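You operate a simulated robot arm through the tools that you are given. There is no shell and no other tool. Be economical: measure what you need, move in short steps, check, and stop when the job is done.

You run a simulated two-armed robot. Do the job below in one go: nothing can be reset, and whatever is moved stays where it is left.

## Task
Put the car lead and USB lead cartons from the drawer in the crate; carry it to the middle table.
Fine: shut the drawer.

Only the result counts: the job must be done as asked and must still hold three seconds after the hand-in. Knocking over, shifting, dropping, spilling or breaking anything else fails it.

## Robot
Two 7-joint arms with two-finger parallel grippers on one trunk, on a base that drives. Base frame: it is fixed to the floor where the robot stands at the start and does not move with it; the origin is under the middle of the robot, x ahead of it, y to its left, z up. Readings come in mm, degrees, newtons and seconds.
The left shoulder is at the start at [50, 177, 1179], the right one opposite. Places, roughly: blue crate [500, -500, 800]; middle table [300, -1600, 800]; table drawer [600, 0, 700]. Payload 3.43 kg a hand.
The tool frame of a hand sits at the grasp point between the pads (the TCP): z along the fingers, y along the line on which they close. The tips reach 34 mm beyond it. Largest opening 128 mm; finger width 24, thickness 12; the body of the gripper, 48 by 130 mm, starts 96 mm behind the TCP.
Orientation is that of the tool frame in the base frame, as a unit quaternion [w, x, y, z]. With the fingers straight down and closing along the base's y, the tool's x points along the base's -x, its y along +y and its z along -z.

## Interface
- The arms move only by the tool drive_tool. It takes "left_deltas", "right_deltas" or both (then of equal length, played together; a hand with none holds still); each is a list of rows, each a list of 3 entries, a list of its own where there are three numbers: the finger opening in mm, from 0 to 128, then the shift along the tool's x, y, z in units of 400 mm (1.0 is 400 mm), then the turn, a rotation vector about the tool's x, y, z in units of 60 degrees (1.0 is 60 degrees). In form: [[grip, [dx, dy, dz], [wx, wy, wz]], ...]. A call has 1 to 20 rows; each row is the pose to reach, as a shift and turn from the pose commanded when the call began, along the tool's axes at that moment. A call with a number of a shift or a turn outside -1 to 1 is refused whole. Each row takes 0.2 s and may step no farther than 50 mm and 8.6 degrees from the row before; otherwise, or with a gripper value out of range, the whole call is refused. Where a pose cannot be reached the arm comes as near as it can. A force on the tool above 50 N (or 10 N above the force at the start of the call, whichever is more), or a blocked arm, ends the call early, and 0.2 s more pass. Each finger travels about 108 mm/s and halts on what it meets, pressing with about 37 N; the grip force reading is that of the motor and also rises with nothing between the fingers. The clock runs only during rows and for 0.2 s after the last one: add rows that repeat a pose to give the fingers time. It gives the time, the measured TCP pose, the force on the tool (base axes), the opening and the grip force at its end, in the units of the frame above (readings bear some noise), with the torque about the TCP (base axes, N m) and any sound that the robot's microphone picked up.
- Cameras (640 x 400 px; columns grow to the right, rows downward): "scene" is now at [144.9, -14.1, 1315.8]; the picture's right is [-0.28, -0.96, 0.00], its down [-0.79, 0.23, -0.57] and it looks along [0.55, -0.16, -0.82] (base axes); focal length 214 px, centre (320, 200). "left" rides on the left gripper at [76, 11, -160] in its tool frame; the picture's right is [-0.15, 0.99, 0.00], its down [-0.88, -0.13, -0.46] and it looks along [-0.45, -0.07, 0.89] (tool axes); focal length 234 px, centre (320, 200). "right" rides on the right gripper at [76, -11, -160] in its tool frame; the picture's right is [0.15, 0.99, 0.00], its down [-0.88, 0.13, -0.46] and it looks along [-0.45, 0.07, 0.89] (tool axes); focal length 234 px, centre (320, 200). There is no depth. A picture from a camera that has moved, and an enlarged one, comes with that camera's place and axes in the base frame and with its lens. The place of the scene camera against the robot may be out by one fixed shift of up to 12 mm in any direction.
- get_image(camera): a new picture of that camera. No time passes.
- raise_lower(by): slides the trunk up (or, below 0, down) by that many mm; the arms and the scene camera ride with it, the base frame stays. It gives what a move gives, with no picture.
- base_move(legs): drives the robot by 1 to 6 legs, each [ahead, turn to the left] in mm and degrees, along the robot's own axes; the way and the turn of a leg run together, so that a leg with both is an arc; at most 1500 mm and 180 degrees a leg. The arms and the cameras ride along, it lands a little off, and it stops where it bumps. It gives what a move gives.
- turn_head(pan, tilt): turns the head with the scene camera to pan (to the left, within 80 degrees either way) and tilt (down, from -29 to 69), counted from straight ahead of the robot. It gives what a move gives.
- zoom(camera, box): a new picture of the part [left, top, right, bottom] of that camera's present view, enlarged. No time passes.
- close_job(): hands the job in; it is judged then, once.

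Work in short steps. Places have to be worked out from the pictures, the camera data and where the tool is seen: move nearer, look again, correct. Check each grasp and each placing, and mend what went wrong. You have 120 turns and 92 pictures in all, those below and enlarged ones among them. Open the grippers and draw the arms clear of the work before you hand the job in, unless the task says otherwise; then end with one line.

The tools are called after "Call:" by a JSON object that holds its "name" and its "arguments". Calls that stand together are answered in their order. drive_tool: Moves the arms, as the interface text tells. Its arguments: {"type":"object","properties":{"left_deltas":{"type":"array","items":{"type":"array"}},"right_deltas":{"type":"array","items":{"type":"array"}}},"required":[]} The other tools are called the same way: raise_lower (by) slides the trunk up or down; base_move (legs) drives the base; turn_head (pan, tilt) turns the head that bears the scene camera; get_image (camera) takes a picture; zoom (camera, box) takes an enlarged picture of a part of a camera's view; close_job () hands the job in.

At the start:

```text
clock: 0.0
left_tcp_pos: [372.9, 13.1, 1151.7]
left_tcp_rot: [0.0, 0.0, 1.0, 0.0]
left_ft_force: [-0.8, 0.1, 0.2]
left_wrist_torque: [-0.01, 0.02, -0.01]
left_width: 128.2
left_grip_force: 0.1
right_tcp_pos: [450.5, -411.0, 1084.4]
right_tcp_rot: [0.0, 0.0, 1.0, 0.001]
right_ft_force: [0.6, 0.3, -0.5]
right_wrist_torque: [-0.01, -0.02, -0.02]
right_width: 128.2
right_grip_force: 0.1
trunk travel left (down, up): [-350.0, 51.0]
robot x, y, heading: [-1.8, -2.3, 0.1]
head pan, tilt: [-16.1, 55.4]
```

scene: 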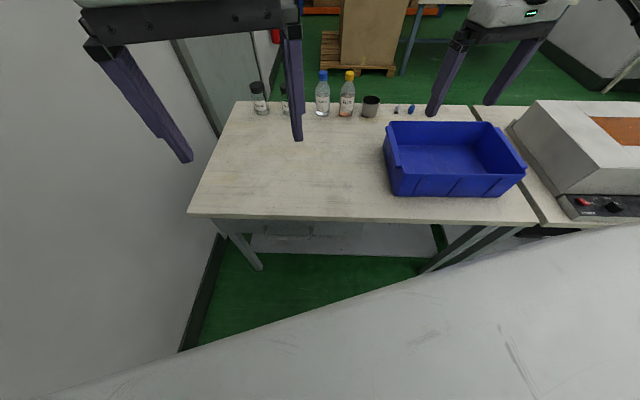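
right: 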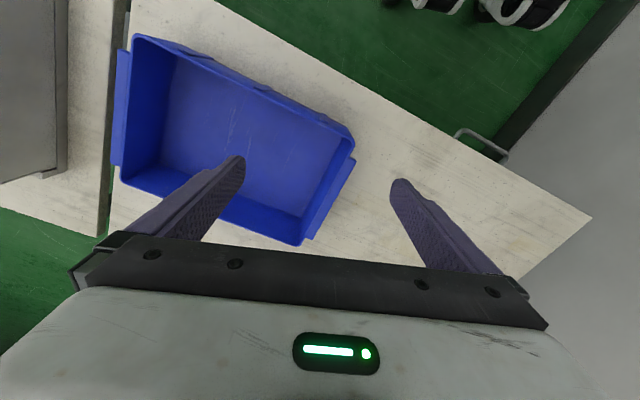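
left: 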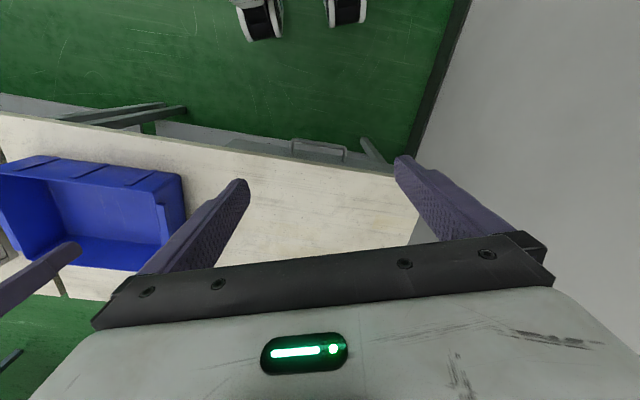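

I'll first look over the surroundings: head to the right for the middle table.

Call:
{"name": "turn_head", "arguments": {"pan": -75, "tilt": 35}}

Call:
{"name": "get_image", "arguments": {"camera": "scene"}}

Call:
{"name": "zoom", "arguments": {"camera": "left", "box": [160, 80, 420, 240]}}

```text
clock: 1.3
left_tcp_pos: [371.3, 13.3, 1153.2]
left_tcp_rot: [0.001, 0.0, 1.0, 0.0]
left_ft_force: [0.5, 0.4, -0.6]
left_wrist_torque: [-0.01, -0.03, -0.02]
left_width: 128.3
left_grip_force: 0.1
right_tcp_pos: [451.3, -410.4, 1083.8]
right_tcp_rot: [0.0, 0.0, 1.0, 0.0]
right_ft_force: [-0.4, -0.2, -0.2]
right_wrist_torque: [0.0, -0.03, 0.0]
right_width: 127.9
right_grip_force: 0.1
trunk travel left (down, up): [-350.0, 51.0]
robot x, y, heading: [-0.3, -2.4, -0.2]
head pan, tilt: [-75.0, 35.0]
```

```text
88 pictures are left
camera scene: at [99.0, -79.2, 1344.6], right [-0.97, -0.26, 0.0], down [-0.15, 0.55, -0.82], along [0.21, -0.79, -0.57], focal length 214 px, centre (320, 200)
```

scene: 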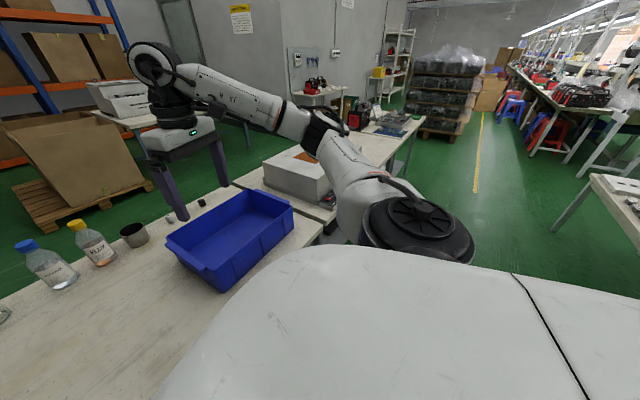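

```text
2.46 times, centred on (290, 160) of left
camera zoom: at [296.6, 24.5, 1311.8], right [0.15, 0.99, 0.0], down [0.88, -0.13, 0.46], along [0.45, -0.07, -0.89], focal length 576 px, centre (394, 298)
```

zoom: 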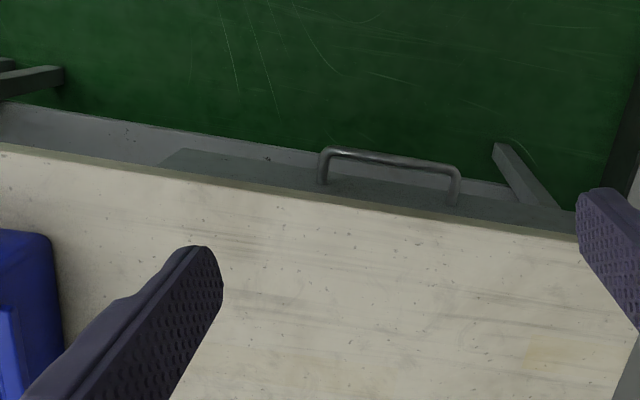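

The middle table adjoins on the right; the drawer handle is visible under the front edge. Now a look at the drawer area with the head tilted down.

Call:
{"name": "turn_head", "arguments": {"pan": 10, "tilt": 60}}

Call:
{"name": "get_image", "arguments": {"camera": "scene"}}

```text
clock: 2.9
left_tcp_pos: [372.5, 13.8, 1153.4]
left_tcp_rot: [0.0, 0.0, 1.0, 0.0]
left_ft_force: [0.6, 0.4, 0.8]
left_wrist_torque: [0.01, 0.03, 0.02]
left_width: 127.5
left_grip_force: 0.0
right_tcp_pos: [450.9, -410.8, 1084.7]
right_tcp_rot: [0.0, 0.001, 1.0, 0.0]
right_ft_force: [0.4, -0.1, 0.1]
right_wrist_torque: [0.01, 0.0, 0.0]
right_width: 128.2
right_grip_force: 0.0
trunk travel left (down, up): [-350.0, 51.0]
robot x, y, heading: [-1.2, 2.2, -0.1]
head pan, tilt: [10.0, 60.0]
```

```text
86 pictures are left
camera scene: at [141.8, 17.3, 1310.3], right [0.17, -0.98, 0.0], down [-0.85, -0.15, -0.5], along [0.49, 0.09, -0.87], focal length 214 px, centre (320, 200)
```

scene: 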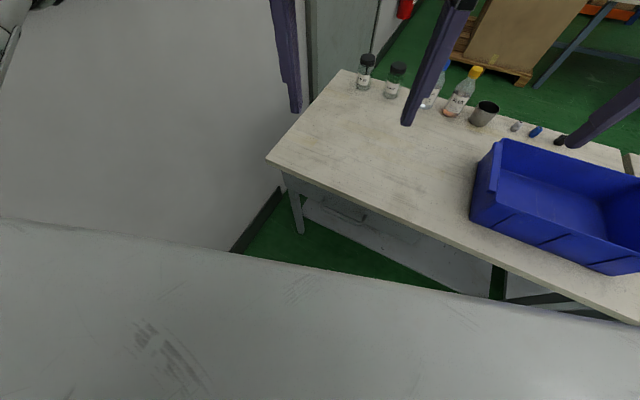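

Depth of the handle is unclear; I move the left hand ahead 150 mm (high above the table) to triangulate with its camera.

Call:
{"name": "drive_tool", "arguments": {"left_deltas": [[128, [-0.12, 0, 0], [0, 0, 0]], [128, [-0.24, 0, 0], [0, 0, 0]], [128, [-0.375, 0, 0], [0, 0, 0]], [128, [-0.375, 0, 0], [0, 0, 0]]]}}

Call:
{"name": "zoom", "arguments": {"camera": "left", "box": [160, 0, 480, 200]}}

```text
refused: row 3 steps farther than a row can; nothing moved
```

```text
2.00 times, centred on (320, 100) of left
camera zoom: at [296.6, 24.5, 1311.8], right [0.15, 0.99, 0.0], down [0.88, -0.13, 0.46], along [0.45, -0.07, -0.89], focal length 468 px, centre (320, 400)
```

zoom: 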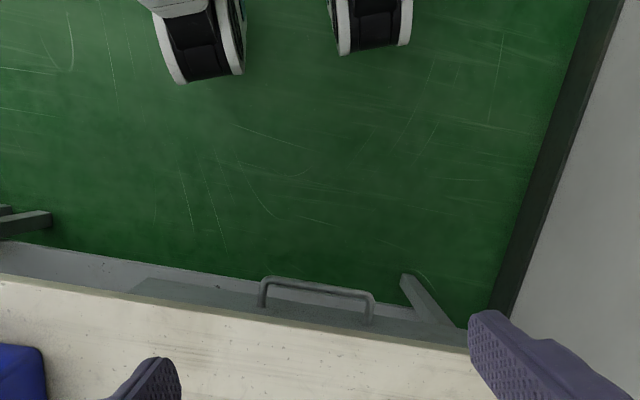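

Same move with finer rows.

Call:
{"name": "drive_tool", "arguments": {"left_deltas": [[128, [-0.12, 0, 0], [0, 0, 0]], [128, [-0.24, 0, 0], [0, 0, 0]], [128, [-0.36, 0, 0], [0, 0, 0]], [128, [-0.45, 0, 0], [0, 0, 0]], [128, [-0.45, 0, 0], [0, 0, 0]]]}}

Call:
{"name": "zoom", "arguments": {"camera": "left", "box": [160, 0, 480, 200]}}

```text
clock: 4.1
left_tcp_pos: [554.5, 15.2, 1152.4]
left_tcp_rot: [0.0, -0.001, 1.0, 0.0]
left_ft_force: [-0.7, -0.4, -0.4]
left_wrist_torque: [-0.02, -0.04, -0.02]
left_width: 127.9
left_grip_force: 0.0
right_tcp_pos: [450.2, -410.4, 1083.9]
right_tcp_rot: [0.0, -0.001, 1.0, 0.0]
right_ft_force: [-0.2, 0.0, -0.4]
right_wrist_torque: [-0.03, 0.0, 0.02]
right_width: 128.3
right_grip_force: 0.1
trunk travel left (down, up): [-350.0, 51.0]
robot x, y, heading: [-0.5, 0.5, 0.0]
head pan, tilt: [10.0, 60.0]
```

```text
2.00 times, centred on (320, 100) of left
camera zoom: at [478.0, 25.1, 1312.2], right [0.15, 0.99, 0.0], down [0.88, -0.13, 0.46], along [0.45, -0.07, -0.89], focal length 468 px, centre (320, 400)
```

zoom: 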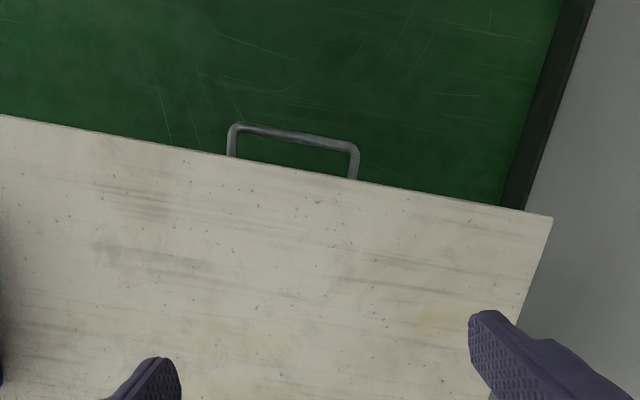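

Triangulating gives the bar near [448, -3, 678], table edge ~33 mm behind it, table turned about 18°. I move over the handle at z≈950 while turning the hand to close along the pull direction.

Call:
{"name": "drive_tool", "arguments": {"left_deltas": [[128, [0.033, -0.005, 0.063], [0, 0, -0.125]], [128, [0.067, -0.01, 0.126], [0, 0, -0.25]], [128, [0.1, -0.015, 0.19], [0, 0, -0.375]], [128, [0.134, -0.02, 0.253], [0, 0, -0.5]], [128, [0.167, -0.025, 0.316], [0, 0, -0.625]], [128, [0.2, -0.03, 0.379], [0, 0, -0.75]], [128, [0.234, -0.035, 0.442], [0, 0, -0.875]], [128, [0.2675, -0.04, 0.505], [0, 0, -1.0]]]}}

Call:
{"name": "drive_tool", "arguments": {"left_deltas": [[100, [0, 0, 0], [0, 0, -0.1]], [60, [0, 0, 0], [0, 0, -0.2]], [60, [0, 0, 0], [0, 0, -0.2]]]}}

Call:
{"name": "get_image", "arguments": {"camera": "left"}}

```text
clock: 5.9
left_tcp_pos: [446.4, -2.6, 951.0]
left_tcp_rot: [0.001, -0.502, 0.865, 0.001]
left_ft_force: [0.8, 0.6, -0.7]
left_wrist_torque: [-0.01, 0.0, -0.02]
left_width: 128.0
left_grip_force: 0.0
right_tcp_pos: [451.2, -410.6, 1082.9]
right_tcp_rot: [0.0, 0.0, 1.0, 0.0]
right_ft_force: [-0.5, 0.6, 0.8]
right_wrist_torque: [0.0, -0.03, -0.01]
right_width: 127.8
right_grip_force: 0.1
trunk travel left (down, up): [-350.0, 51.0]
robot x, y, heading: [-3.3, 0.5, 0.0]
head pan, tilt: [10.0, 60.0]
```

```text
clock: 6.7
left_tcp_pos: [445.3, -2.3, 950.4]
left_tcp_rot: [-0.001, -0.588, 0.809, 0.001]
left_ft_force: [-0.2, 0.1, -1.0]
left_wrist_torque: [-0.01, -0.03, 0.01]
left_width: 60.1
left_grip_force: 0.1
right_tcp_pos: [450.6, -410.4, 1083.6]
right_tcp_rot: [0.0, 0.0, 1.0, 0.0]
right_ft_force: [0.7, 0.7, -0.2]
right_wrist_torque: [0.0, 0.0, 0.01]
right_width: 128.0
right_grip_force: 0.2
trunk travel left (down, up): [-350.0, 51.0]
robot x, y, heading: [1.2, -0.3, -0.3]
head pan, tilt: [10.0, 60.0]
```

```text
83 pictures are left
camera left: at [411.4, -70.8, 1109.4], right [-0.9, 0.44, 0.0], down [0.4, 0.8, 0.46], along [0.2, 0.41, -0.89], focal length 234 px, centre (320, 200)
```

left: 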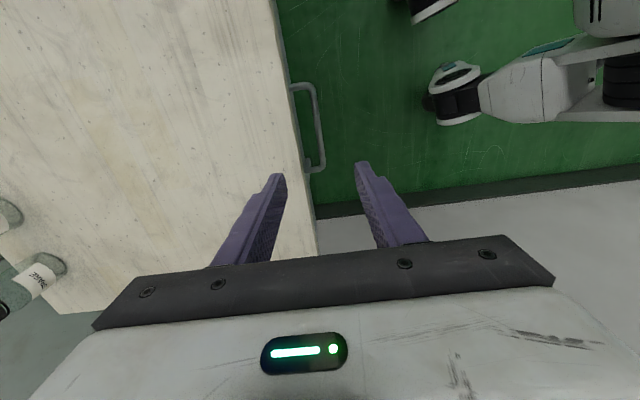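

Bar lies ~5 mm table-side of the hand centre, table edge ~38 mm. I narrow the fingers to 30 mm and go down to z≈800 for a second look.

Call:
{"name": "drive_tool", "arguments": {"left_deltas": [[30, [0, -0.005, 0.12], [0, 0, 0]], [30, [0, -0.005, 0.24], [0, 0, 0]], [30, [0, -0.005, 0.36], [0, 0, 0]], [30, [0, -0.005, 0.375], [0, 0, 0]], [30, [0, -0.005, 0.375], [0, 0, 0]]]}}

Call:
{"name": "get_image", "arguments": {"camera": "left"}}

```text
clock: 7.9
left_tcp_pos: [448.3, -3.8, 799.4]
left_tcp_rot: [0.0, -0.588, 0.809, 0.0]
left_ft_force: [1.2, -0.6, 1.1]
left_wrist_torque: [0.03, -0.02, -0.02]
left_width: 29.8
left_grip_force: 0.1
right_tcp_pos: [450.8, -410.7, 1085.4]
right_tcp_rot: [-0.001, -0.001, 1.0, 0.001]
right_ft_force: [0.7, -0.2, -0.7]
right_wrist_torque: [0.01, 0.02, 0.0]
right_width: 128.0
right_grip_force: 0.2
trunk travel left (down, up): [-350.0, 51.0]
robot x, y, heading: [-1.5, -0.6, -0.1]
head pan, tilt: [10.0, 60.0]
```

```text
82 pictures are left
camera left: at [413.2, -72.2, 959.8], right [-0.9, 0.44, 0.0], down [0.4, 0.8, 0.46], along [0.2, 0.41, -0.89], focal length 234 px, centre (320, 200)
```

left: 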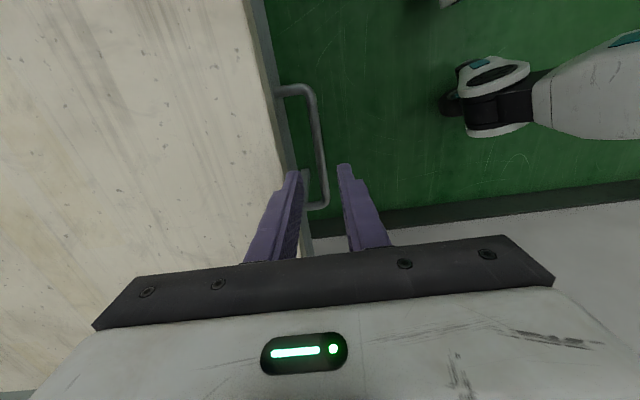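

Zooming to pin handle height.

Call:
{"name": "zoom", "arguments": {"camera": "left", "box": [240, 70, 400, 250]}}

```text
2.22 times, centred on (320, 160) of left
camera zoom: at [413.2, -72.2, 959.8], right [-0.9, 0.44, 0.0], down [0.4, 0.8, 0.46], along [0.2, 0.41, -0.89], focal length 520 px, centre (320, 289)
```

zoom: 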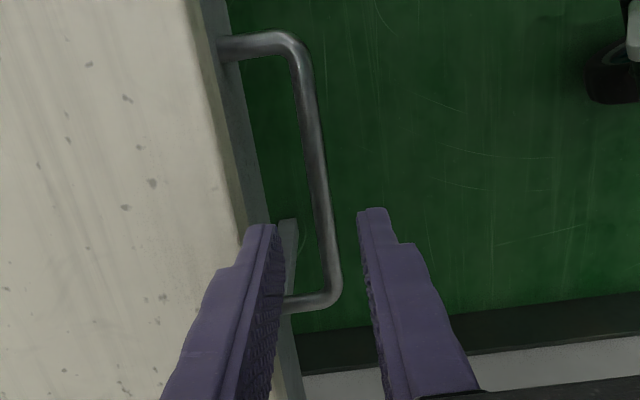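

Bar is between the fingers with clearance both sides. Descend to z≈690 and close.

Call:
{"name": "drive_tool", "arguments": {"left_deltas": [[30, [0, 0, 0.1], [0, 0, 0]], [30, [0, 0, 0.2], [0, 0, 0]], [30, [0, 0, 0.275], [0, 0, 0]], [30, [0, 0, 0.275], [0, 0, 0]]]}}

Call:
{"name": "zoom", "arguments": {"camera": "left", "box": [240, 70, 400, 250]}}

```text
clock: 8.9
left_tcp_pos: [446.6, -3.8, 690.5]
left_tcp_rot: [0.0, -0.587, 0.809, 0.0]
left_ft_force: [-0.3, 0.8, 0.3]
left_wrist_torque: [-0.01, 0.02, 0.0]
left_width: 30.1
left_grip_force: 0.0
right_tcp_pos: [451.7, -410.3, 1083.7]
right_tcp_rot: [0.001, 0.0, 1.0, 0.0]
right_ft_force: [-0.2, -0.3, 0.6]
right_wrist_torque: [0.0, 0.02, 0.03]
right_width: 128.3
right_grip_force: 0.0
trunk travel left (down, up): [-350.0, 51.0]
robot x, y, heading: [1.2, 4.0, 0.0]
head pan, tilt: [10.0, 60.0]
```

```text
2.22 times, centred on (320, 160) of left
camera zoom: at [412.6, -72.1, 849.0], right [-0.9, 0.45, 0.0], down [0.4, 0.8, 0.46], along [0.2, 0.41, -0.89], focal length 520 px, centre (320, 289)
```

zoom: 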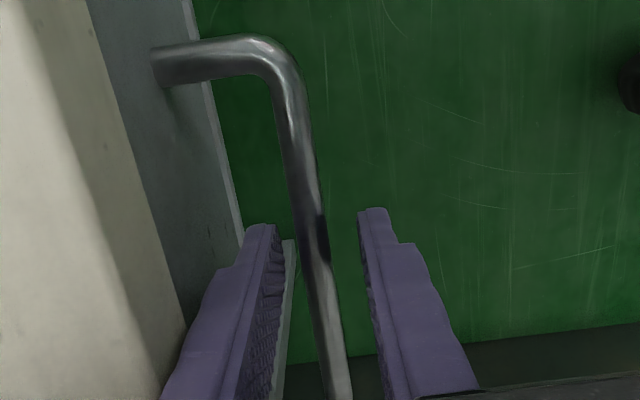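

Bar appears near z≈665, just at the tips; lower 22 mm more and close on it.

Call:
{"name": "drive_tool", "arguments": {"left_deltas": [[30, [0, 0, 0.055], [0, 0, 0]], [20, [0, 0, 0.055], [0, 0, 0]], [10, [0, 0, 0.055], [0, 0, 0]], [4, [0, 0, 0.055], [0, 0, 0]], [4, [0, 0, 0.055], [0, 0, 0]]]}}

Call:
{"name": "get_image", "arguments": {"camera": "left"}}

```text
clock: 10.1
left_tcp_pos: [447.5, -4.4, 669.6]
left_tcp_rot: [0.001, -0.589, 0.808, 0.0]
left_ft_force: [4.5, -3.2, -3.2]
left_wrist_torque: [-0.08, 0.03, 0.77]
left_width: 11.6
left_grip_force: 44.8
right_tcp_pos: [451.1, -410.3, 1085.1]
right_tcp_rot: [0.0, 0.0, 1.0, 0.0]
right_ft_force: [-0.4, 0.6, -0.3]
right_wrist_torque: [-0.02, 0.0, 0.01]
right_width: 128.1
right_grip_force: 0.1
trunk travel left (down, up): [-350.0, 51.0]
robot x, y, heading: [-0.3, 2.9, 0.0]
head pan, tilt: [10.0, 60.0]
```

```text
79 pictures are left
camera left: at [413.8, -72.1, 827.8], right [-0.9, 0.44, 0.0], down [0.39, 0.8, 0.46], along [0.2, 0.41, -0.89], focal length 234 px, centre (320, 200)
```

left: 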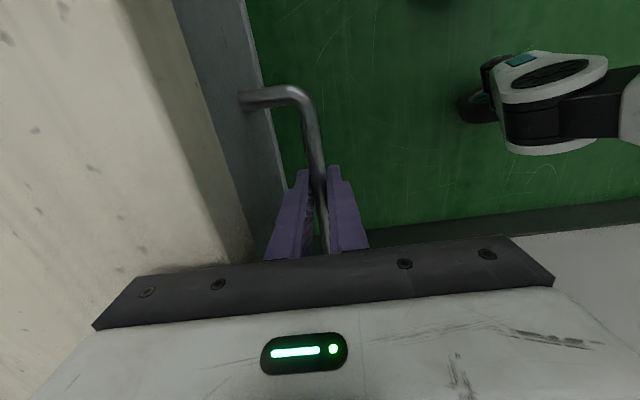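

Bar gripped (11.6 mm). Pull out 100 mm along the tool's +y.

Call:
{"name": "drive_tool", "arguments": {"left_deltas": [[4, [0, 0.04, 0], [0, 0, 0]], [4, [0, 0.09, 0], [0, 0, 0]], [4, [0, 0.14, 0], [0, 0, 0]], [4, [0, 0.19, 0], [0, 0, 0]], [4, [0, 0.25, 0], [0, 0, 0]]]}}

Call:
{"name": "get_image", "arguments": {"camera": "left"}}

```text
clock: 11.3
left_tcp_pos: [350.3, 28.1, 668.4]
left_tcp_rot: [0.0, -0.588, 0.809, 0.001]
left_ft_force: [-2.1, -1.1, -1.7]
left_wrist_torque: [-0.12, 0.02, 0.75]
left_width: 11.7
left_grip_force: 45.0
right_tcp_pos: [451.4, -409.1, 1084.8]
right_tcp_rot: [0.0, 0.001, 1.0, 0.0]
right_ft_force: [0.3, -0.6, 0.1]
right_wrist_torque: [-0.03, 0.02, 0.0]
right_width: 128.0
right_grip_force: 0.1
trunk travel left (down, up): [-350.0, 51.0]
robot x, y, heading: [-0.6, 4.0, -0.1]
head pan, tilt: [10.0, 60.0]
```

```text
78 pictures are left
camera left: at [316.2, -40.6, 827.9], right [-0.9, 0.45, 0.0], down [0.4, 0.8, 0.46], along [0.2, 0.41, -0.89], focal length 234 px, centre (320, 200)
```

left: 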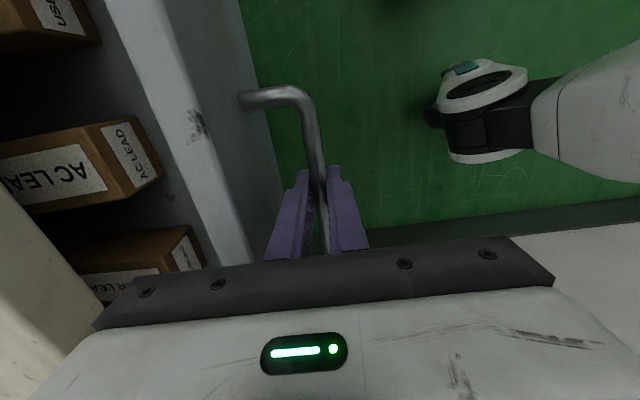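

The drawer opens smoothly; USB, AC LEAD and (probably) CAR LEAD cartons show. Pull another ~120 mm.

Call:
{"name": "drive_tool", "arguments": {"left_deltas": [[4, [0, 0.05, 0], [0, 0, 0]], [4, [0, 0.1, 0], [0, 0, 0]], [4, [0, 0.15, 0], [0, 0, 0]], [4, [0, 0.2, 0], [0, 0, 0]], [4, [0, 0.25, 0], [0, 0, 0]], [4, [0, 0.3, 0], [0, 0, 0]]]}}

Call:
{"name": "get_image", "arguments": {"camera": "left"}}

```text
clock: 12.7
left_tcp_pos: [236.7, 64.1, 668.7]
left_tcp_rot: [0.0, -0.588, 0.809, -0.001]
left_ft_force: [-2.7, -6.4, 2.2]
left_wrist_torque: [0.29, -0.05, 0.82]
left_width: 11.7
left_grip_force: 44.8
right_tcp_pos: [450.7, -411.4, 1083.7]
right_tcp_rot: [0.001, 0.0, 1.0, 0.0]
right_ft_force: [0.5, 0.2, -0.3]
right_wrist_torque: [0.03, 0.03, 0.02]
right_width: 127.6
right_grip_force: 0.0
trunk travel left (down, up): [-350.0, 51.0]
robot x, y, heading: [-1.7, 0.2, 0.1]
head pan, tilt: [10.0, 60.0]
```

```text
77 pictures are left
camera left: at [202.8, -3.6, 828.1], right [-0.9, 0.45, 0.0], down [0.4, 0.8, 0.45], along [0.2, 0.41, -0.89], focal length 234 px, centre (320, 200)
```

left: 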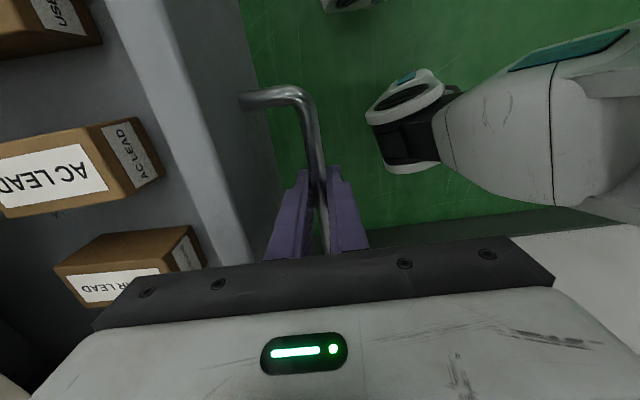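

Drawer is 220 mm open. Release, lift 240 mm and shift over the drawer to view the contents.

Call:
{"name": "drive_tool", "arguments": {"left_deltas": [[30, [0, 0, 0], [0, 0, 0]], [30, [0, 0, -0.1], [0, 0, 0]], [30, [0, 0, -0.22], [0, 0, 0]], [30, [0, 0, -0.34], [0, 0, 0]], [30, [0, 0, -0.46], [0, 0, 0]], [60, [0, -0.1, -0.5], [0, 0, 0]], [60, [0, -0.2, -0.5], [0, 0, 0]], [60, [0, -0.3, -0.5], [0, 0, 0]], [60, [0, -0.3, -0.5], [0, 0, 0]]]}}

Call:
{"name": "get_image", "arguments": {"camera": "left"}}

Call:
{"name": "get_image", "arguments": {"camera": "scene"}}

```text
clock: 14.7
left_tcp_pos: [352.1, 28.8, 868.0]
left_tcp_rot: [0.0, -0.588, 0.809, 0.0]
left_ft_force: [-0.2, 0.3, 0.8]
left_wrist_torque: [-0.04, 0.03, -0.06]
left_width: 59.9
left_grip_force: 0.1
right_tcp_pos: [451.7, -409.9, 1084.4]
right_tcp_rot: [0.001, 0.0, 1.0, 0.0]
right_ft_force: [0.7, 0.0, -1.1]
right_wrist_torque: [0.02, 0.02, 0.03]
right_width: 128.1
right_grip_force: 0.1
trunk travel left (down, up): [-350.0, 51.0]
robot x, y, heading: [2.3, -1.0, 0.0]
head pan, tilt: [10.0, 60.0]
```

```text
76 pictures are left
camera left: at [317.6, -40.7, 1028.2], right [-0.9, 0.45, 0.0], down [0.4, 0.8, 0.46], along [0.2, 0.41, -0.89], focal length 234 px, centre (320, 200)
```

left: 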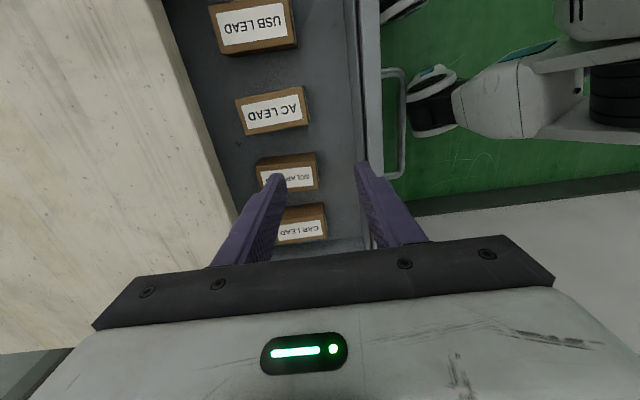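

```text
75 pictures are left
camera scene: at [141.6, 17.5, 1310.3], right [0.17, -0.98, 0.0], down [-0.85, -0.15, -0.5], along [0.49, 0.09, -0.87], focal length 214 px, centre (320, 200)
```

scene: 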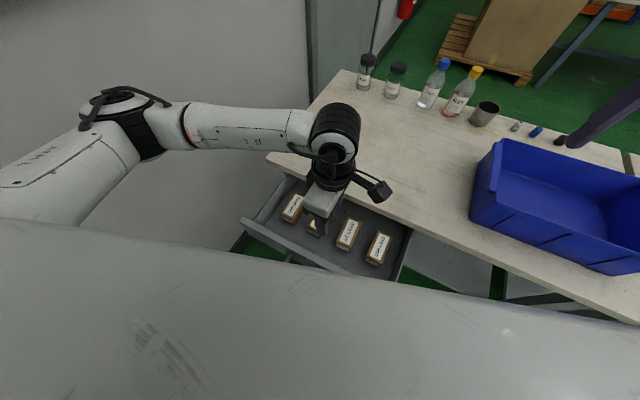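

Zooming to read labels and get carton geometry.

Call:
{"name": "zoom", "arguments": {"camera": "left", "box": [190, 0, 390, 250]}}

Call:
{"name": "zoom", "arguments": {"camera": "scene", "box": [230, 160, 430, 285]}}

```text
1.60 times, centred on (290, 125) of left
camera zoom: at [317.6, -40.7, 1028.2], right [-0.9, 0.45, 0.0], down [0.4, 0.8, 0.46], along [0.2, 0.41, -0.89], focal length 375 px, centre (368, 320)
```

zoom: 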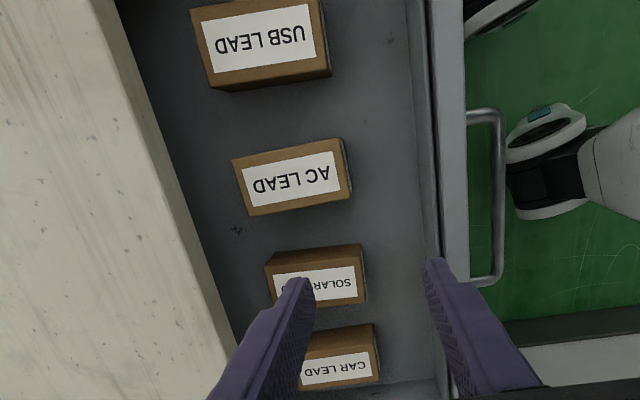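

```text
3.20 times, centred on (330, 222) of scene
camera zoom: at [141.6, 17.5, 1310.3], right [0.17, -0.98, 0.0], down [-0.85, -0.15, -0.5], along [0.49, 0.09, -0.87], focal length 686 px, centre (288, 128)
```

zoom: 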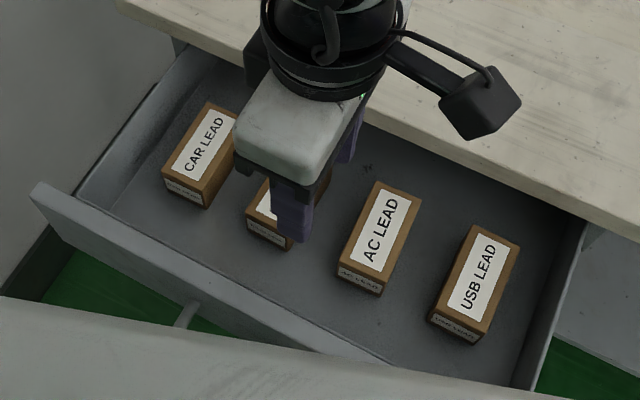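

CAR LEAD is leftmost (≈[467,178]), USB LEAD rightmost (≈[369,-140]). Left hand will take CAR, right hand USB. Move the left over CAR and turn it back 90° so it closes across the carton's width.

Call:
{"name": "drive_tool", "arguments": {"left_deltas": [[75, [-0.055, -0.02, 0], [0, 0, 0.125]], [75, [-0.11, -0.04, 0], [0, 0, 0.25]], [75, [-0.166, -0.06, 0], [0, 0, 0.375]], [75, [-0.221, -0.08, 0], [0, 0, 0.5]], [75, [-0.277, -0.1, 0], [0, 0, 0.625]], [75, [-0.332, -0.12, 0], [0, 0, 0.75]], [75, [-0.387, -0.14, 0], [0, 0, 0.875]], [75, [-0.4425, -0.1575, 0], [0, 0, 1.0]]]}}

Call:
{"name": "drive_tool", "arguments": {"left_deltas": [[75, [0, 0, 0], [0, 0, 0.125]], [75, [0, 0, 0], [0, 0, 0.25]], [75, [0, 0, 0], [0, 0, 0.375]], [75, [0, 0, 0], [0, 0, 0.5]], [75, [0, 0, 0], [0, 0, 0.5]]]}}

Call:
{"name": "get_image", "arguments": {"camera": "left"}}

Call:
{"name": "zoom", "arguments": {"camera": "scene", "box": [230, 160, 430, 285]}}

```text
clock: 16.5
left_tcp_pos: [467.1, 177.0, 868.5]
left_tcp_rot: [0.0, -0.103, 0.995, 0.0]
left_ft_force: [0.6, 0.0, 0.2]
left_wrist_torque: [0.02, 0.01, 0.01]
left_width: 75.3
left_grip_force: 0.0
right_tcp_pos: [450.7, -410.6, 1084.5]
right_tcp_rot: [0.0, 0.0, 1.0, 0.0]
right_ft_force: [0.2, 0.8, 0.2]
right_wrist_torque: [-0.03, -0.02, -0.02]
right_width: 128.0
right_grip_force: 0.0
trunk travel left (down, up): [-350.0, 51.0]
robot x, y, heading: [0.9, -0.6, 0.0]
head pan, tilt: [10.0, 60.0]
```

```text
clock: 17.7
left_tcp_pos: [468.3, 176.8, 868.9]
left_tcp_rot: [0.001, 0.158, 0.987, 0.001]
left_ft_force: [-0.5, -0.4, -0.4]
left_wrist_torque: [0.02, 0.01, 0.0]
left_width: 75.0
left_grip_force: 0.0
right_tcp_pos: [450.1, -410.7, 1083.4]
right_tcp_rot: [0.0, 0.0, 1.0, -0.001]
right_ft_force: [-0.2, -0.7, 0.1]
right_wrist_torque: [0.0, -0.03, -0.01]
right_width: 127.9
right_grip_force: 0.0
trunk travel left (down, up): [-350.0, 51.0]
robot x, y, heading: [0.9, -0.7, 0.1]
head pan, tilt: [10.0, 60.0]
```

```text
72 pictures are left
camera left: at [398.3, 210.7, 1028.0], right [0.45, 0.89, 0.0], down [0.8, -0.4, 0.46], along [0.41, -0.2, -0.89], focal length 234 px, centre (320, 200)
```

left: 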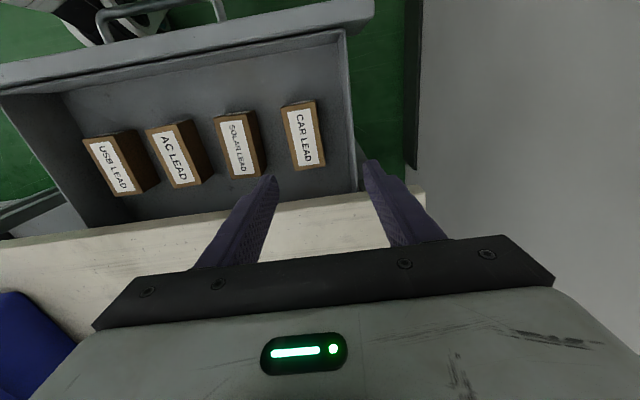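

```text
3.20 times, centred on (330, 222) of scene
camera zoom: at [141.7, 17.4, 1310.3], right [0.17, -0.98, 0.0], down [-0.85, -0.15, -0.5], along [0.49, 0.09, -0.87], focal length 686 px, centre (288, 128)
```

zoom: 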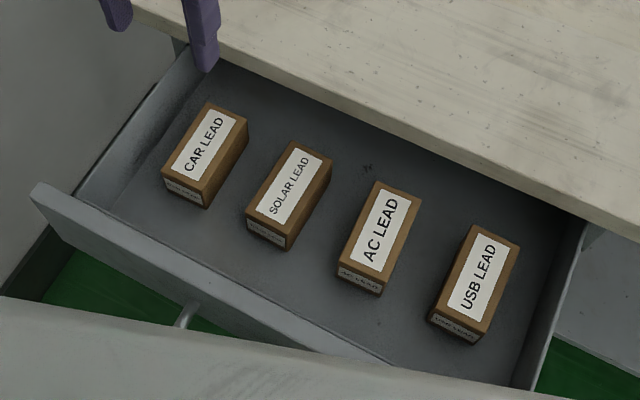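

Triangulated: CAR top at z≈679, centre ≈[451,155]; drawer floor is likely the 633 surface. Shift onto it and descend to z≈740 to check.

Call:
{"name": "drive_tool", "arguments": {"left_deltas": [[75, [0.025, -0.065, 0.0], [0, 0, 0]], [75, [0.025, -0.065, 0.1], [0, 0, 0]], [75, [0.025, -0.065, 0.2], [0, 0, 0]], [75, [0.025, -0.065, 0.32], [0, 0, 0]], [75, [0.025, -0.065, 0.32], [0, 0, 0]]]}}

Call:
{"name": "get_image", "arguments": {"camera": "left"}}

```text
clock: 18.9
left_tcp_pos: [450.4, 154.4, 741.0]
left_tcp_rot: [0.001, 0.157, 0.988, -0.001]
left_ft_force: [-0.1, 0.2, -0.1]
left_wrist_torque: [0.0, 0.01, -0.01]
left_width: 75.1
left_grip_force: 0.0
right_tcp_pos: [448.7, -411.4, 1083.8]
right_tcp_rot: [0.0, 0.0, 1.0, 0.0]
right_ft_force: [-0.4, 0.5, -0.1]
right_wrist_torque: [-0.01, 0.01, -0.01]
right_width: 128.1
right_grip_force: 0.0
trunk travel left (down, up): [-350.0, 51.0]
robot x, y, heading: [3.2, 1.7, -0.4]
head pan, tilt: [10.0, 60.0]
```

```text
70 pictures are left
camera left: at [381.1, 189.0, 899.0], right [0.45, 0.9, 0.0], down [0.8, -0.4, 0.46], along [0.41, -0.2, -0.89], focal length 234 px, centre (320, 200)
```

left: 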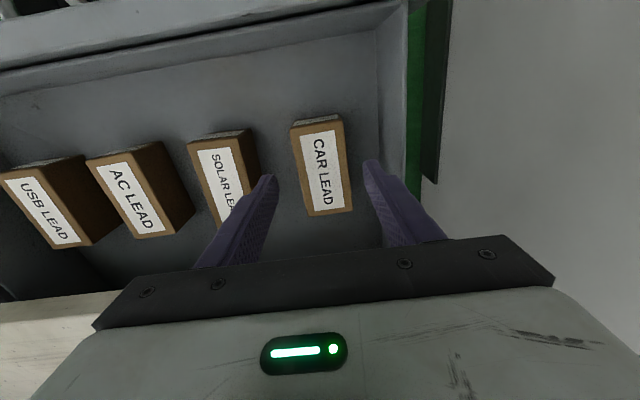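

Well centred. Descend to z≈673 and close.

Call:
{"name": "drive_tool", "arguments": {"left_deltas": [[75, [0, 0, 0.1], [0, 0, 0]], [75, [0, 0, 0.17], [0, 0, 0]], [60, [0, 0, 0.17], [0, 0, 0]], [40, [0, 0, 0.17], [0, 0, 0]], [30, [0, 0, 0.17], [0, 0, 0]], [30, [0, 0, 0.17], [0, 0, 0]]]}}

Call:
{"name": "get_image", "arguments": {"camera": "left"}}

```text
clock: 20.3
left_tcp_pos: [449.5, 156.0, 672.3]
left_tcp_rot: [0.001, 0.156, 0.988, 0.001]
left_ft_force: [-0.1, -0.1, 0.2]
left_wrist_torque: [0.01, 0.02, 0.03]
left_width: 49.5
left_grip_force: 37.3
right_tcp_pos: [450.4, -409.6, 1083.0]
right_tcp_rot: [0.0, 0.0, 1.0, 0.0]
right_ft_force: [-0.1, 0.3, 0.4]
right_wrist_torque: [-0.01, -0.03, 0.01]
right_width: 128.3
right_grip_force: 0.1
trunk travel left (down, up): [-350.0, 51.0]
robot x, y, heading: [2.1, -2.4, 0.1]
head pan, tilt: [10.0, 60.0]
```

```text
69 pictures are left
camera left: at [381.1, 189.2, 831.4], right [0.45, 0.9, 0.0], down [0.8, -0.4, 0.46], along [0.41, -0.2, -0.89], focal length 234 px, centre (320, 200)
```

left: 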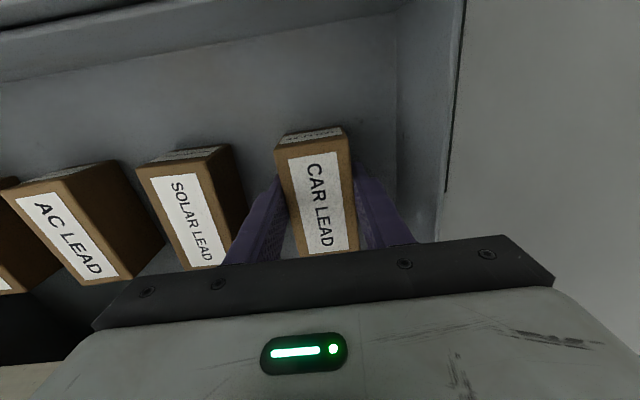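

Gripped (49.5 mm). Lift to z≈840 and carry it over the tabletop to set it down briefly, so the hand is free to shut the drawer later.

Call:
{"name": "drive_tool", "arguments": {"left_deltas": [[30, [0, 0, -0.1], [0, 0, 0]], [30, [0, 0, -0.22], [0, 0, 0]], [30, [0, 0, -0.34], [0, 0, 0]], [30, [0, 0, -0.42], [0, 0, 0]], [30, [-0.1, -0.055, -0.42], [0, 0, 0]], [30, [-0.2, -0.11, -0.42], [0, 0, 0]], [30, [-0.3, -0.165, -0.42], [0, 0, 0]], [30, [-0.377, -0.2175, -0.42], [0, 0, 0]], [30, [-0.377, -0.2175, -0.42], [0, 0, 0]]]}}

Call:
{"name": "get_image", "arguments": {"camera": "left"}}

Call:
{"name": "get_image", "arguments": {"camera": "scene"}}

```text
clock: 22.3
left_tcp_pos: [565.0, 25.0, 840.7]
left_tcp_rot: [0.0, 0.157, 0.988, 0.0]
left_ft_force: [-0.1, 0.3, 0.2]
left_wrist_torque: [0.0, 0.02, 0.0]
left_width: 29.7
left_grip_force: 0.1
right_tcp_pos: [452.2, -409.4, 1084.5]
right_tcp_rot: [0.0, 0.001, 1.0, 0.0]
right_ft_force: [-0.5, -0.7, 0.4]
right_wrist_torque: [0.0, -0.02, 0.02]
right_width: 128.2
right_grip_force: 0.1
trunk travel left (down, up): [-350.0, 51.0]
robot x, y, heading: [0.5, -2.7, -0.1]
head pan, tilt: [10.0, 60.0]
```

```text
68 pictures are left
camera left: at [497.1, 59.3, 999.8], right [0.45, 0.9, 0.0], down [0.8, -0.4, 0.46], along [0.41, -0.2, -0.89], focal length 234 px, centre (320, 200)
```

left: 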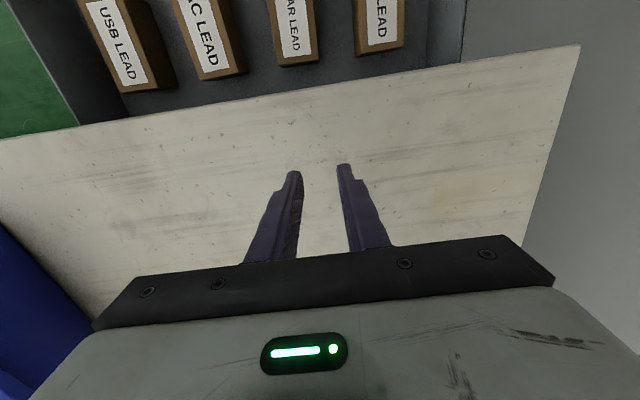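

```text
67 pictures are left
camera scene: at [141.7, 17.8, 1310.3], right [0.17, -0.98, 0.0], down [-0.85, -0.15, -0.5], along [0.49, 0.09, -0.87], focal length 214 px, centre (320, 200)
```

scene: 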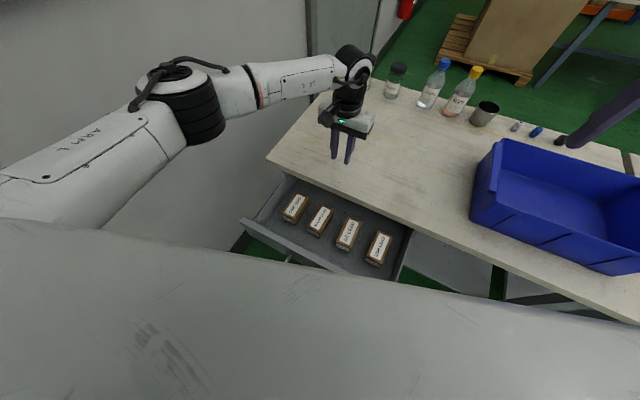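

The carton slipped out and stayed in the drawer (fingers are empty); my grip was too shallow. I return above it and look.

Call:
{"name": "drive_tool", "arguments": {"left_deltas": [[75, [0.1, 0.055, 0], [0, 0, 0]], [75, [0.2, 0.11, 0], [0, 0, 0]], [75, [0.3, 0.165, 0], [0, 0, 0]], [75, [0.377, 0.2175, 0.05], [0, 0, 0]], [75, [0.377, 0.2175, 0.16], [0, 0, 0]], [75, [0.377, 0.2175, 0.25], [0, 0, 0]], [75, [0.377, 0.2175, 0.25], [0, 0, 0]]]}}

Call:
{"name": "get_image", "arguments": {"camera": "left"}}

```text
clock: 23.9
left_tcp_pos: [448.9, 155.5, 741.5]
left_tcp_rot: [-0.001, 0.157, 0.988, 0.0]
left_ft_force: [0.8, 0.2, 0.7]
left_wrist_torque: [-0.01, -0.04, 0.03]
left_width: 75.1
left_grip_force: 0.1
right_tcp_pos: [450.2, -411.0, 1084.5]
right_tcp_rot: [0.0, -0.001, 1.0, 0.0]
right_ft_force: [0.0, -0.2, -0.3]
right_wrist_torque: [0.02, 0.01, 0.04]
right_width: 128.3
right_grip_force: 0.0
trunk travel left (down, up): [-350.0, 51.0]
robot x, y, heading: [-2.2, 0.4, 0.1]
head pan, tilt: [10.0, 60.0]
```

```text
66 pictures are left
camera left: at [380.8, 189.1, 900.1], right [0.45, 0.9, 0.0], down [0.8, -0.4, 0.46], along [0.41, -0.2, -0.89], focal length 234 px, centre (320, 200)
```

left: 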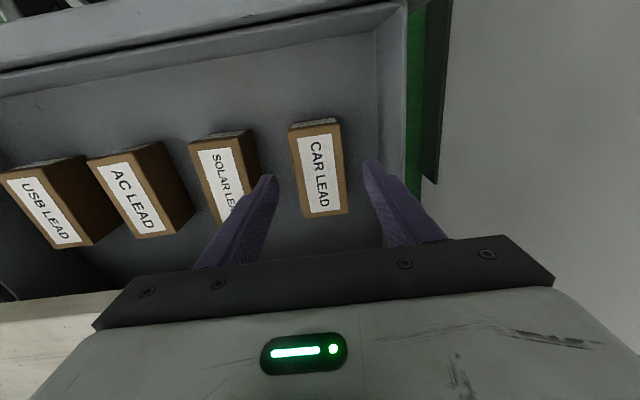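

Carton unmoved. Descend to z≈661 this time, stopping on contact.

Call:
{"name": "drive_tool", "arguments": {"left_deltas": [[75, [0, 0, 0.1], [0, 0, 0]], [75, [0, 0, 0.17], [0, 0, 0]], [75, [0, 0, 0.18], [0, 0, 0]], [75, [0, 0, 0.19], [0, 0, 0]], [75, [0, 0, 0.2], [0, 0, 0]]]}}

Call:
{"name": "get_image", "arguments": {"camera": "left"}}

```text
clock: 25.1
left_tcp_pos: [452.5, 154.6, 667.1]
left_tcp_rot: [0.006, 0.156, 0.988, 0.0]
left_ft_force: [2.0, 6.3, 41.9]
left_wrist_torque: [-0.69, 0.71, -0.47]
left_width: 74.8
left_grip_force: 0.2
right_tcp_pos: [448.7, -411.2, 1087.5]
right_tcp_rot: [0.002, 0.0, 1.0, 0.001]
right_ft_force: [0.9, -0.5, 0.1]
right_wrist_torque: [-0.01, 0.01, 0.02]
right_width: 128.0
right_grip_force: 0.0
trunk travel left (down, up): [-350.0, 51.0]
robot x, y, heading: [0.9, 3.7, 0.2]
head pan, tilt: [10.0, 60.0]
```

```text
65 pictures are left
camera left: at [382.0, 188.7, 825.2], right [0.44, 0.9, 0.0], down [0.79, -0.39, 0.47], along [0.42, -0.21, -0.88], focal length 234 px, centre (320, 200)
```

left: 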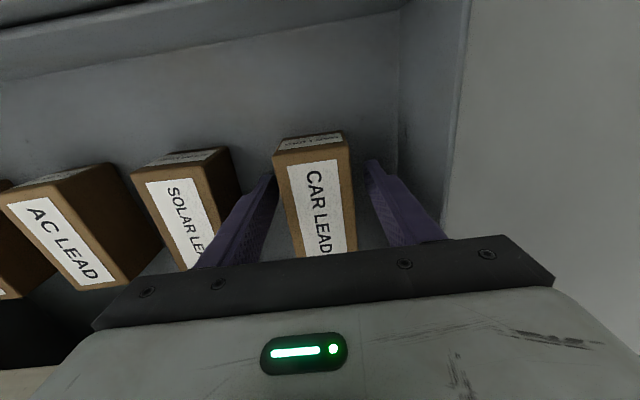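

Floor touched at TCP z≈667, so depth was right; I need full closing force. Back off 3 mm, close fully with time, then lift 20 mm slowly and check.

Call:
{"name": "drive_tool", "arguments": {"left_deltas": [[75, [0, 0, -0.015], [0, 0, 0]], [40, [0, 0, -0.015], [0, 0, 0]], [20, [0, 0, -0.015], [0, 0, 0]], [0, [0, 0, -0.015], [0, 0, 0]], [0, [0, 0, -0.015], [0, 0, 0]], [0, [0, 0, -0.03], [0, 0, 0]], [0, [0, 0, -0.05], [0, 0, 0]], [0, [0, 0, -0.07], [0, 0, 0]]]}}

Call:
{"name": "get_image", "arguments": {"camera": "left"}}

```text
clock: 26.9
left_tcp_pos: [449.0, 154.8, 687.6]
left_tcp_rot: [-0.001, 0.156, 0.988, -0.001]
left_ft_force: [-0.1, 0.9, -1.7]
left_wrist_torque: [-0.01, -0.02, 0.01]
left_width: 49.4
left_grip_force: 36.9
right_tcp_pos: [451.0, -411.0, 1084.6]
right_tcp_rot: [0.0, -0.001, 1.0, -0.001]
right_ft_force: [-0.5, -0.5, -0.4]
right_wrist_torque: [0.0, 0.01, 0.02]
right_width: 128.0
right_grip_force: 0.1
trunk travel left (down, up): [-350.0, 51.0]
robot x, y, heading: [3.5, 1.9, 0.2]
head pan, tilt: [10.0, 60.0]
```

```text
64 pictures are left
camera left: at [380.6, 188.8, 847.2], right [0.44, 0.9, 0.0], down [0.8, -0.4, 0.45], along [0.41, -0.2, -0.89], focal length 234 px, centre (320, 200)
```

left: 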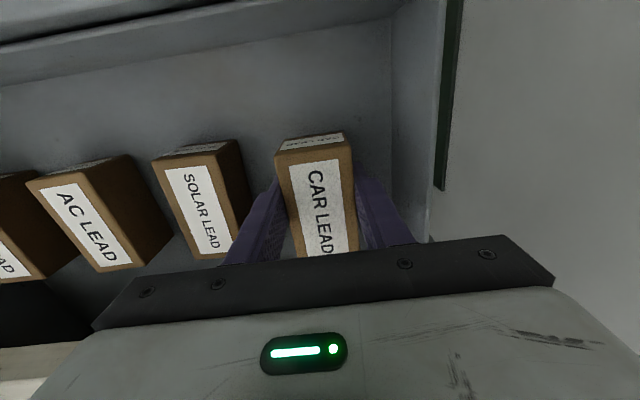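

The carton rises with the hand now. Lift on gently.

Call:
{"name": "drive_tool", "arguments": {"left_deltas": [[0, [0, 0, -0.03], [0, 0, 0]], [0, [0, 0, -0.06], [0, 0, 0]], [0, [0, 0, -0.1], [0, 0, 0]], [0, [0, 0, -0.14], [0, 0, 0]], [0, [0, 0, -0.18], [0, 0, 0]], [0, [0, 0, -0.22], [0, 0, 0]], [0, [0, 0, -0.26], [0, 0, 0]], [0, [0, 0, -0.3], [0, 0, 0]], [0, [0, 0, -0.34], [0, 0, 0]], [0, [0, 0, -0.37], [0, 0, 0]]]}}

Call:
{"name": "get_image", "arguments": {"camera": "left"}}

```text
clock: 29.1
left_tcp_pos: [450.1, 155.6, 836.8]
left_tcp_rot: [0.001, 0.157, 0.988, 0.0]
left_ft_force: [0.2, 0.4, -1.2]
left_wrist_torque: [0.01, 0.01, -0.01]
left_width: 49.3
left_grip_force: 36.7
right_tcp_pos: [450.7, -410.4, 1083.2]
right_tcp_rot: [0.0, 0.0, 1.0, -0.001]
right_ft_force: [0.2, 0.6, -0.3]
right_wrist_torque: [0.01, -0.02, 0.0]
right_width: 128.1
right_grip_force: 0.0
trunk travel left (down, up): [-350.0, 51.0]
robot x, y, heading: [1.6, 2.7, -0.1]
head pan, tilt: [10.0, 60.0]
```

```text
63 pictures are left
camera left: at [380.8, 188.8, 996.0], right [0.44, 0.9, 0.0], down [0.8, -0.4, 0.46], along [0.41, -0.2, -0.89], focal length 234 px, centre (320, 200)
```

left: 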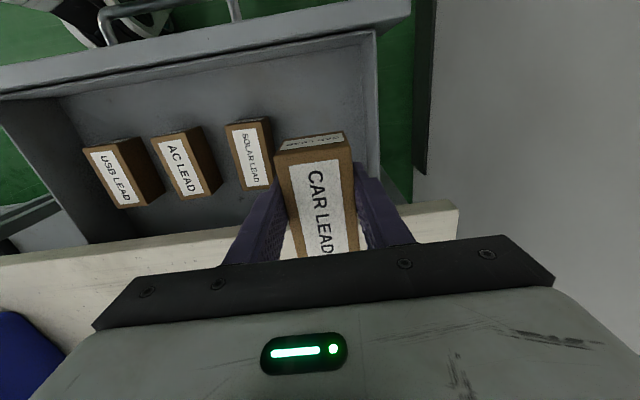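

Held firmly. Carry over the tabletop, lowering to z≈768.

Call:
{"name": "drive_tool", "arguments": {"left_deltas": [[0, [-0.05, -0.015, 0], [0, 0, 0]], [0, [-0.1, -0.03, 0], [0, 0, 0]], [0, [-0.15, -0.045, 0], [0, 0, 0]], [0, [-0.2, -0.06, 0], [0, 0, 0]], [0, [-0.25, -0.075, 0], [0, 0, 0]], [0, [-0.3, -0.09, 0], [0, 0, 0]], [0, [-0.35, -0.105, 0], [0, 0, 0]], [0, [-0.377, -0.12, 0.03], [0, 0, 0]], [0, [-0.377, -0.12, 0.07], [0, 0, 0]], [0, [-0.377, -0.12, 0.11], [0, 0, 0]], [0, [-0.377, -0.12, 0.15], [0, 0, 0]], [0, [-0.377, -0.12, 0.17], [0, 0, 0]]]}}

Call:
{"name": "get_image", "arguments": {"camera": "left"}}

Call:
{"name": "zoom", "arguments": {"camera": "scene", "box": [260, 50, 580, 250]}}

```text
clock: 31.5
left_tcp_pos: [578.1, 63.5, 793.6]
left_tcp_rot: [0.0, 0.155, 0.988, 0.0]
left_ft_force: [-18.1, 5.9, 29.6]
left_wrist_torque: [1.12, 0.7, 0.53]
left_width: 49.2
left_grip_force: 37.4
right_tcp_pos: [449.4, -409.7, 1085.8]
right_tcp_rot: [0.001, -0.001, 1.0, 0.0]
right_ft_force: [0.7, 0.9, -0.8]
right_wrist_torque: [0.0, 0.06, 0.0]
right_width: 128.1
right_grip_force: 0.2
trunk travel left (down, up): [-350.0, 51.0]
robot x, y, heading: [-3.7, -3.5, 0.0]
head pan, tilt: [10.0, 60.0]
stopped in row 11 (left hand): the force on the tool passed its limit (the readings are from after the stop); the commanded pose is now the measured one
```

```text
62 pictures are left
camera left: at [509.5, 96.4, 953.0], right [0.44, 0.9, 0.0], down [0.8, -0.39, 0.46], along [0.41, -0.2, -0.89], focal length 234 px, centre (320, 200)
```

left: 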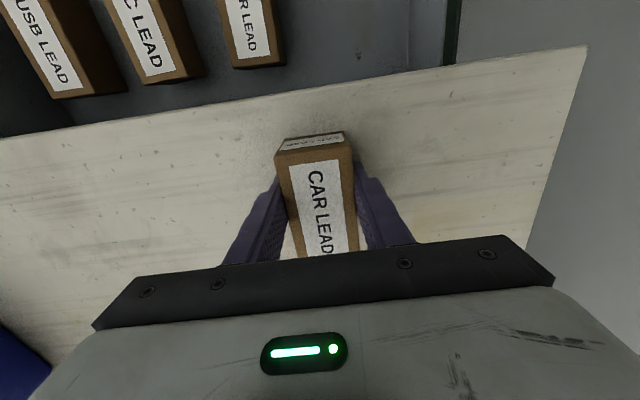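

```text
2.00 times, centred on (420, 150) of scene
camera zoom: at [139.0, 17.3, 1311.0], right [0.17, -0.98, 0.0], down [-0.85, -0.15, -0.5], along [0.49, 0.09, -0.87], focal length 429 px, centre (120, 300)
```

zoom: 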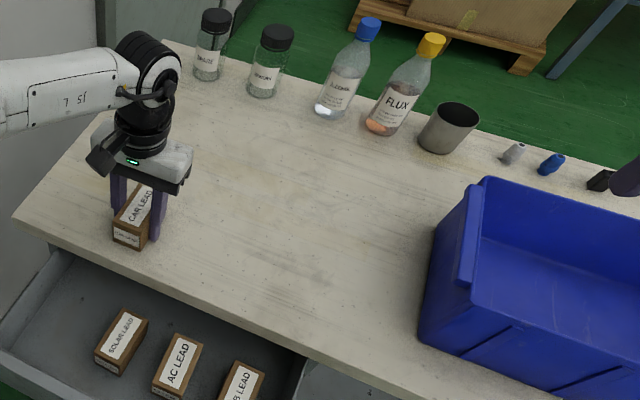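

Carton touched the tabletop at TCP z≈794 (table ≈ z 755). It sits flat; release and rise.

Call:
{"name": "drive_tool", "arguments": {"left_deltas": [[49, [0, 0, -0.003], [0, 0, 0]], [60, [0, 0, -0.003], [0, 0, 0]], [75, [0, 0, -0.003], [0, 0, 0]], [75, [0, 0, -0.08], [0, 0, 0]], [75, [0, 0, -0.18], [0, 0, 0]], [75, [0, 0, -0.28], [0, 0, 0]]]}}

Call:
{"name": "get_image", "arguments": {"camera": "left"}}

Call:
{"name": "get_image", "arguments": {"camera": "right"}}

```text
clock: 32.9
left_tcp_pos: [579.7, 63.1, 901.9]
left_tcp_rot: [0.002, 0.156, 0.988, 0.0]
left_ft_force: [0.6, 0.2, 1.0]
left_wrist_torque: [0.0, 0.01, 0.03]
left_width: 74.8
left_grip_force: 0.1
right_tcp_pos: [451.6, -410.5, 1084.7]
right_tcp_rot: [0.0, -0.001, 1.0, 0.0]
right_ft_force: [-0.1, 0.3, 0.0]
right_wrist_torque: [0.01, 0.0, 0.0]
right_width: 128.0
right_grip_force: 0.1
trunk travel left (down, up): [-350.0, 51.0]
robot x, y, heading: [0.9, -0.8, 0.2]
head pan, tilt: [10.0, 60.0]
```

```text
60 pictures are left
camera left: at [510.6, 96.9, 1060.7], right [0.44, 0.9, 0.0], down [0.8, -0.39, 0.46], along [0.41, -0.2, -0.89], focal length 234 px, centre (320, 200)
```

left: 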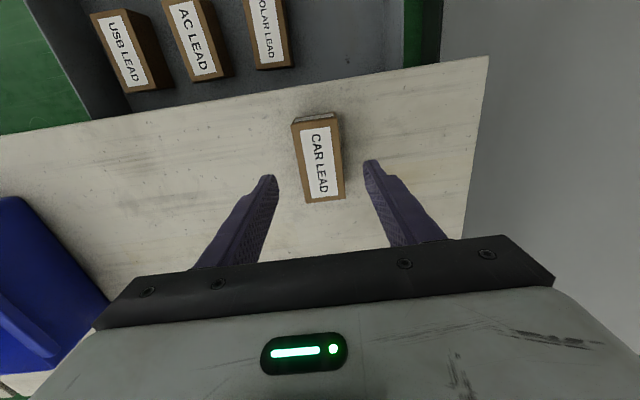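

```text
59 pictures are left
camera right: at [374.8, -421.3, 1243.6], right [-0.15, 0.99, 0.0], down [0.88, 0.13, 0.46], along [0.45, 0.07, -0.89], focal length 234 px, centre (320, 200)
```

right: 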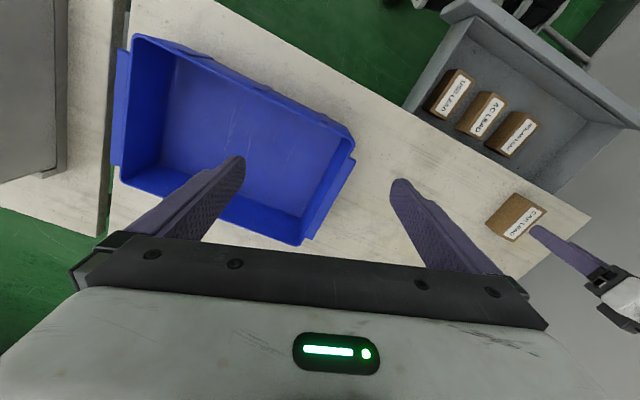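

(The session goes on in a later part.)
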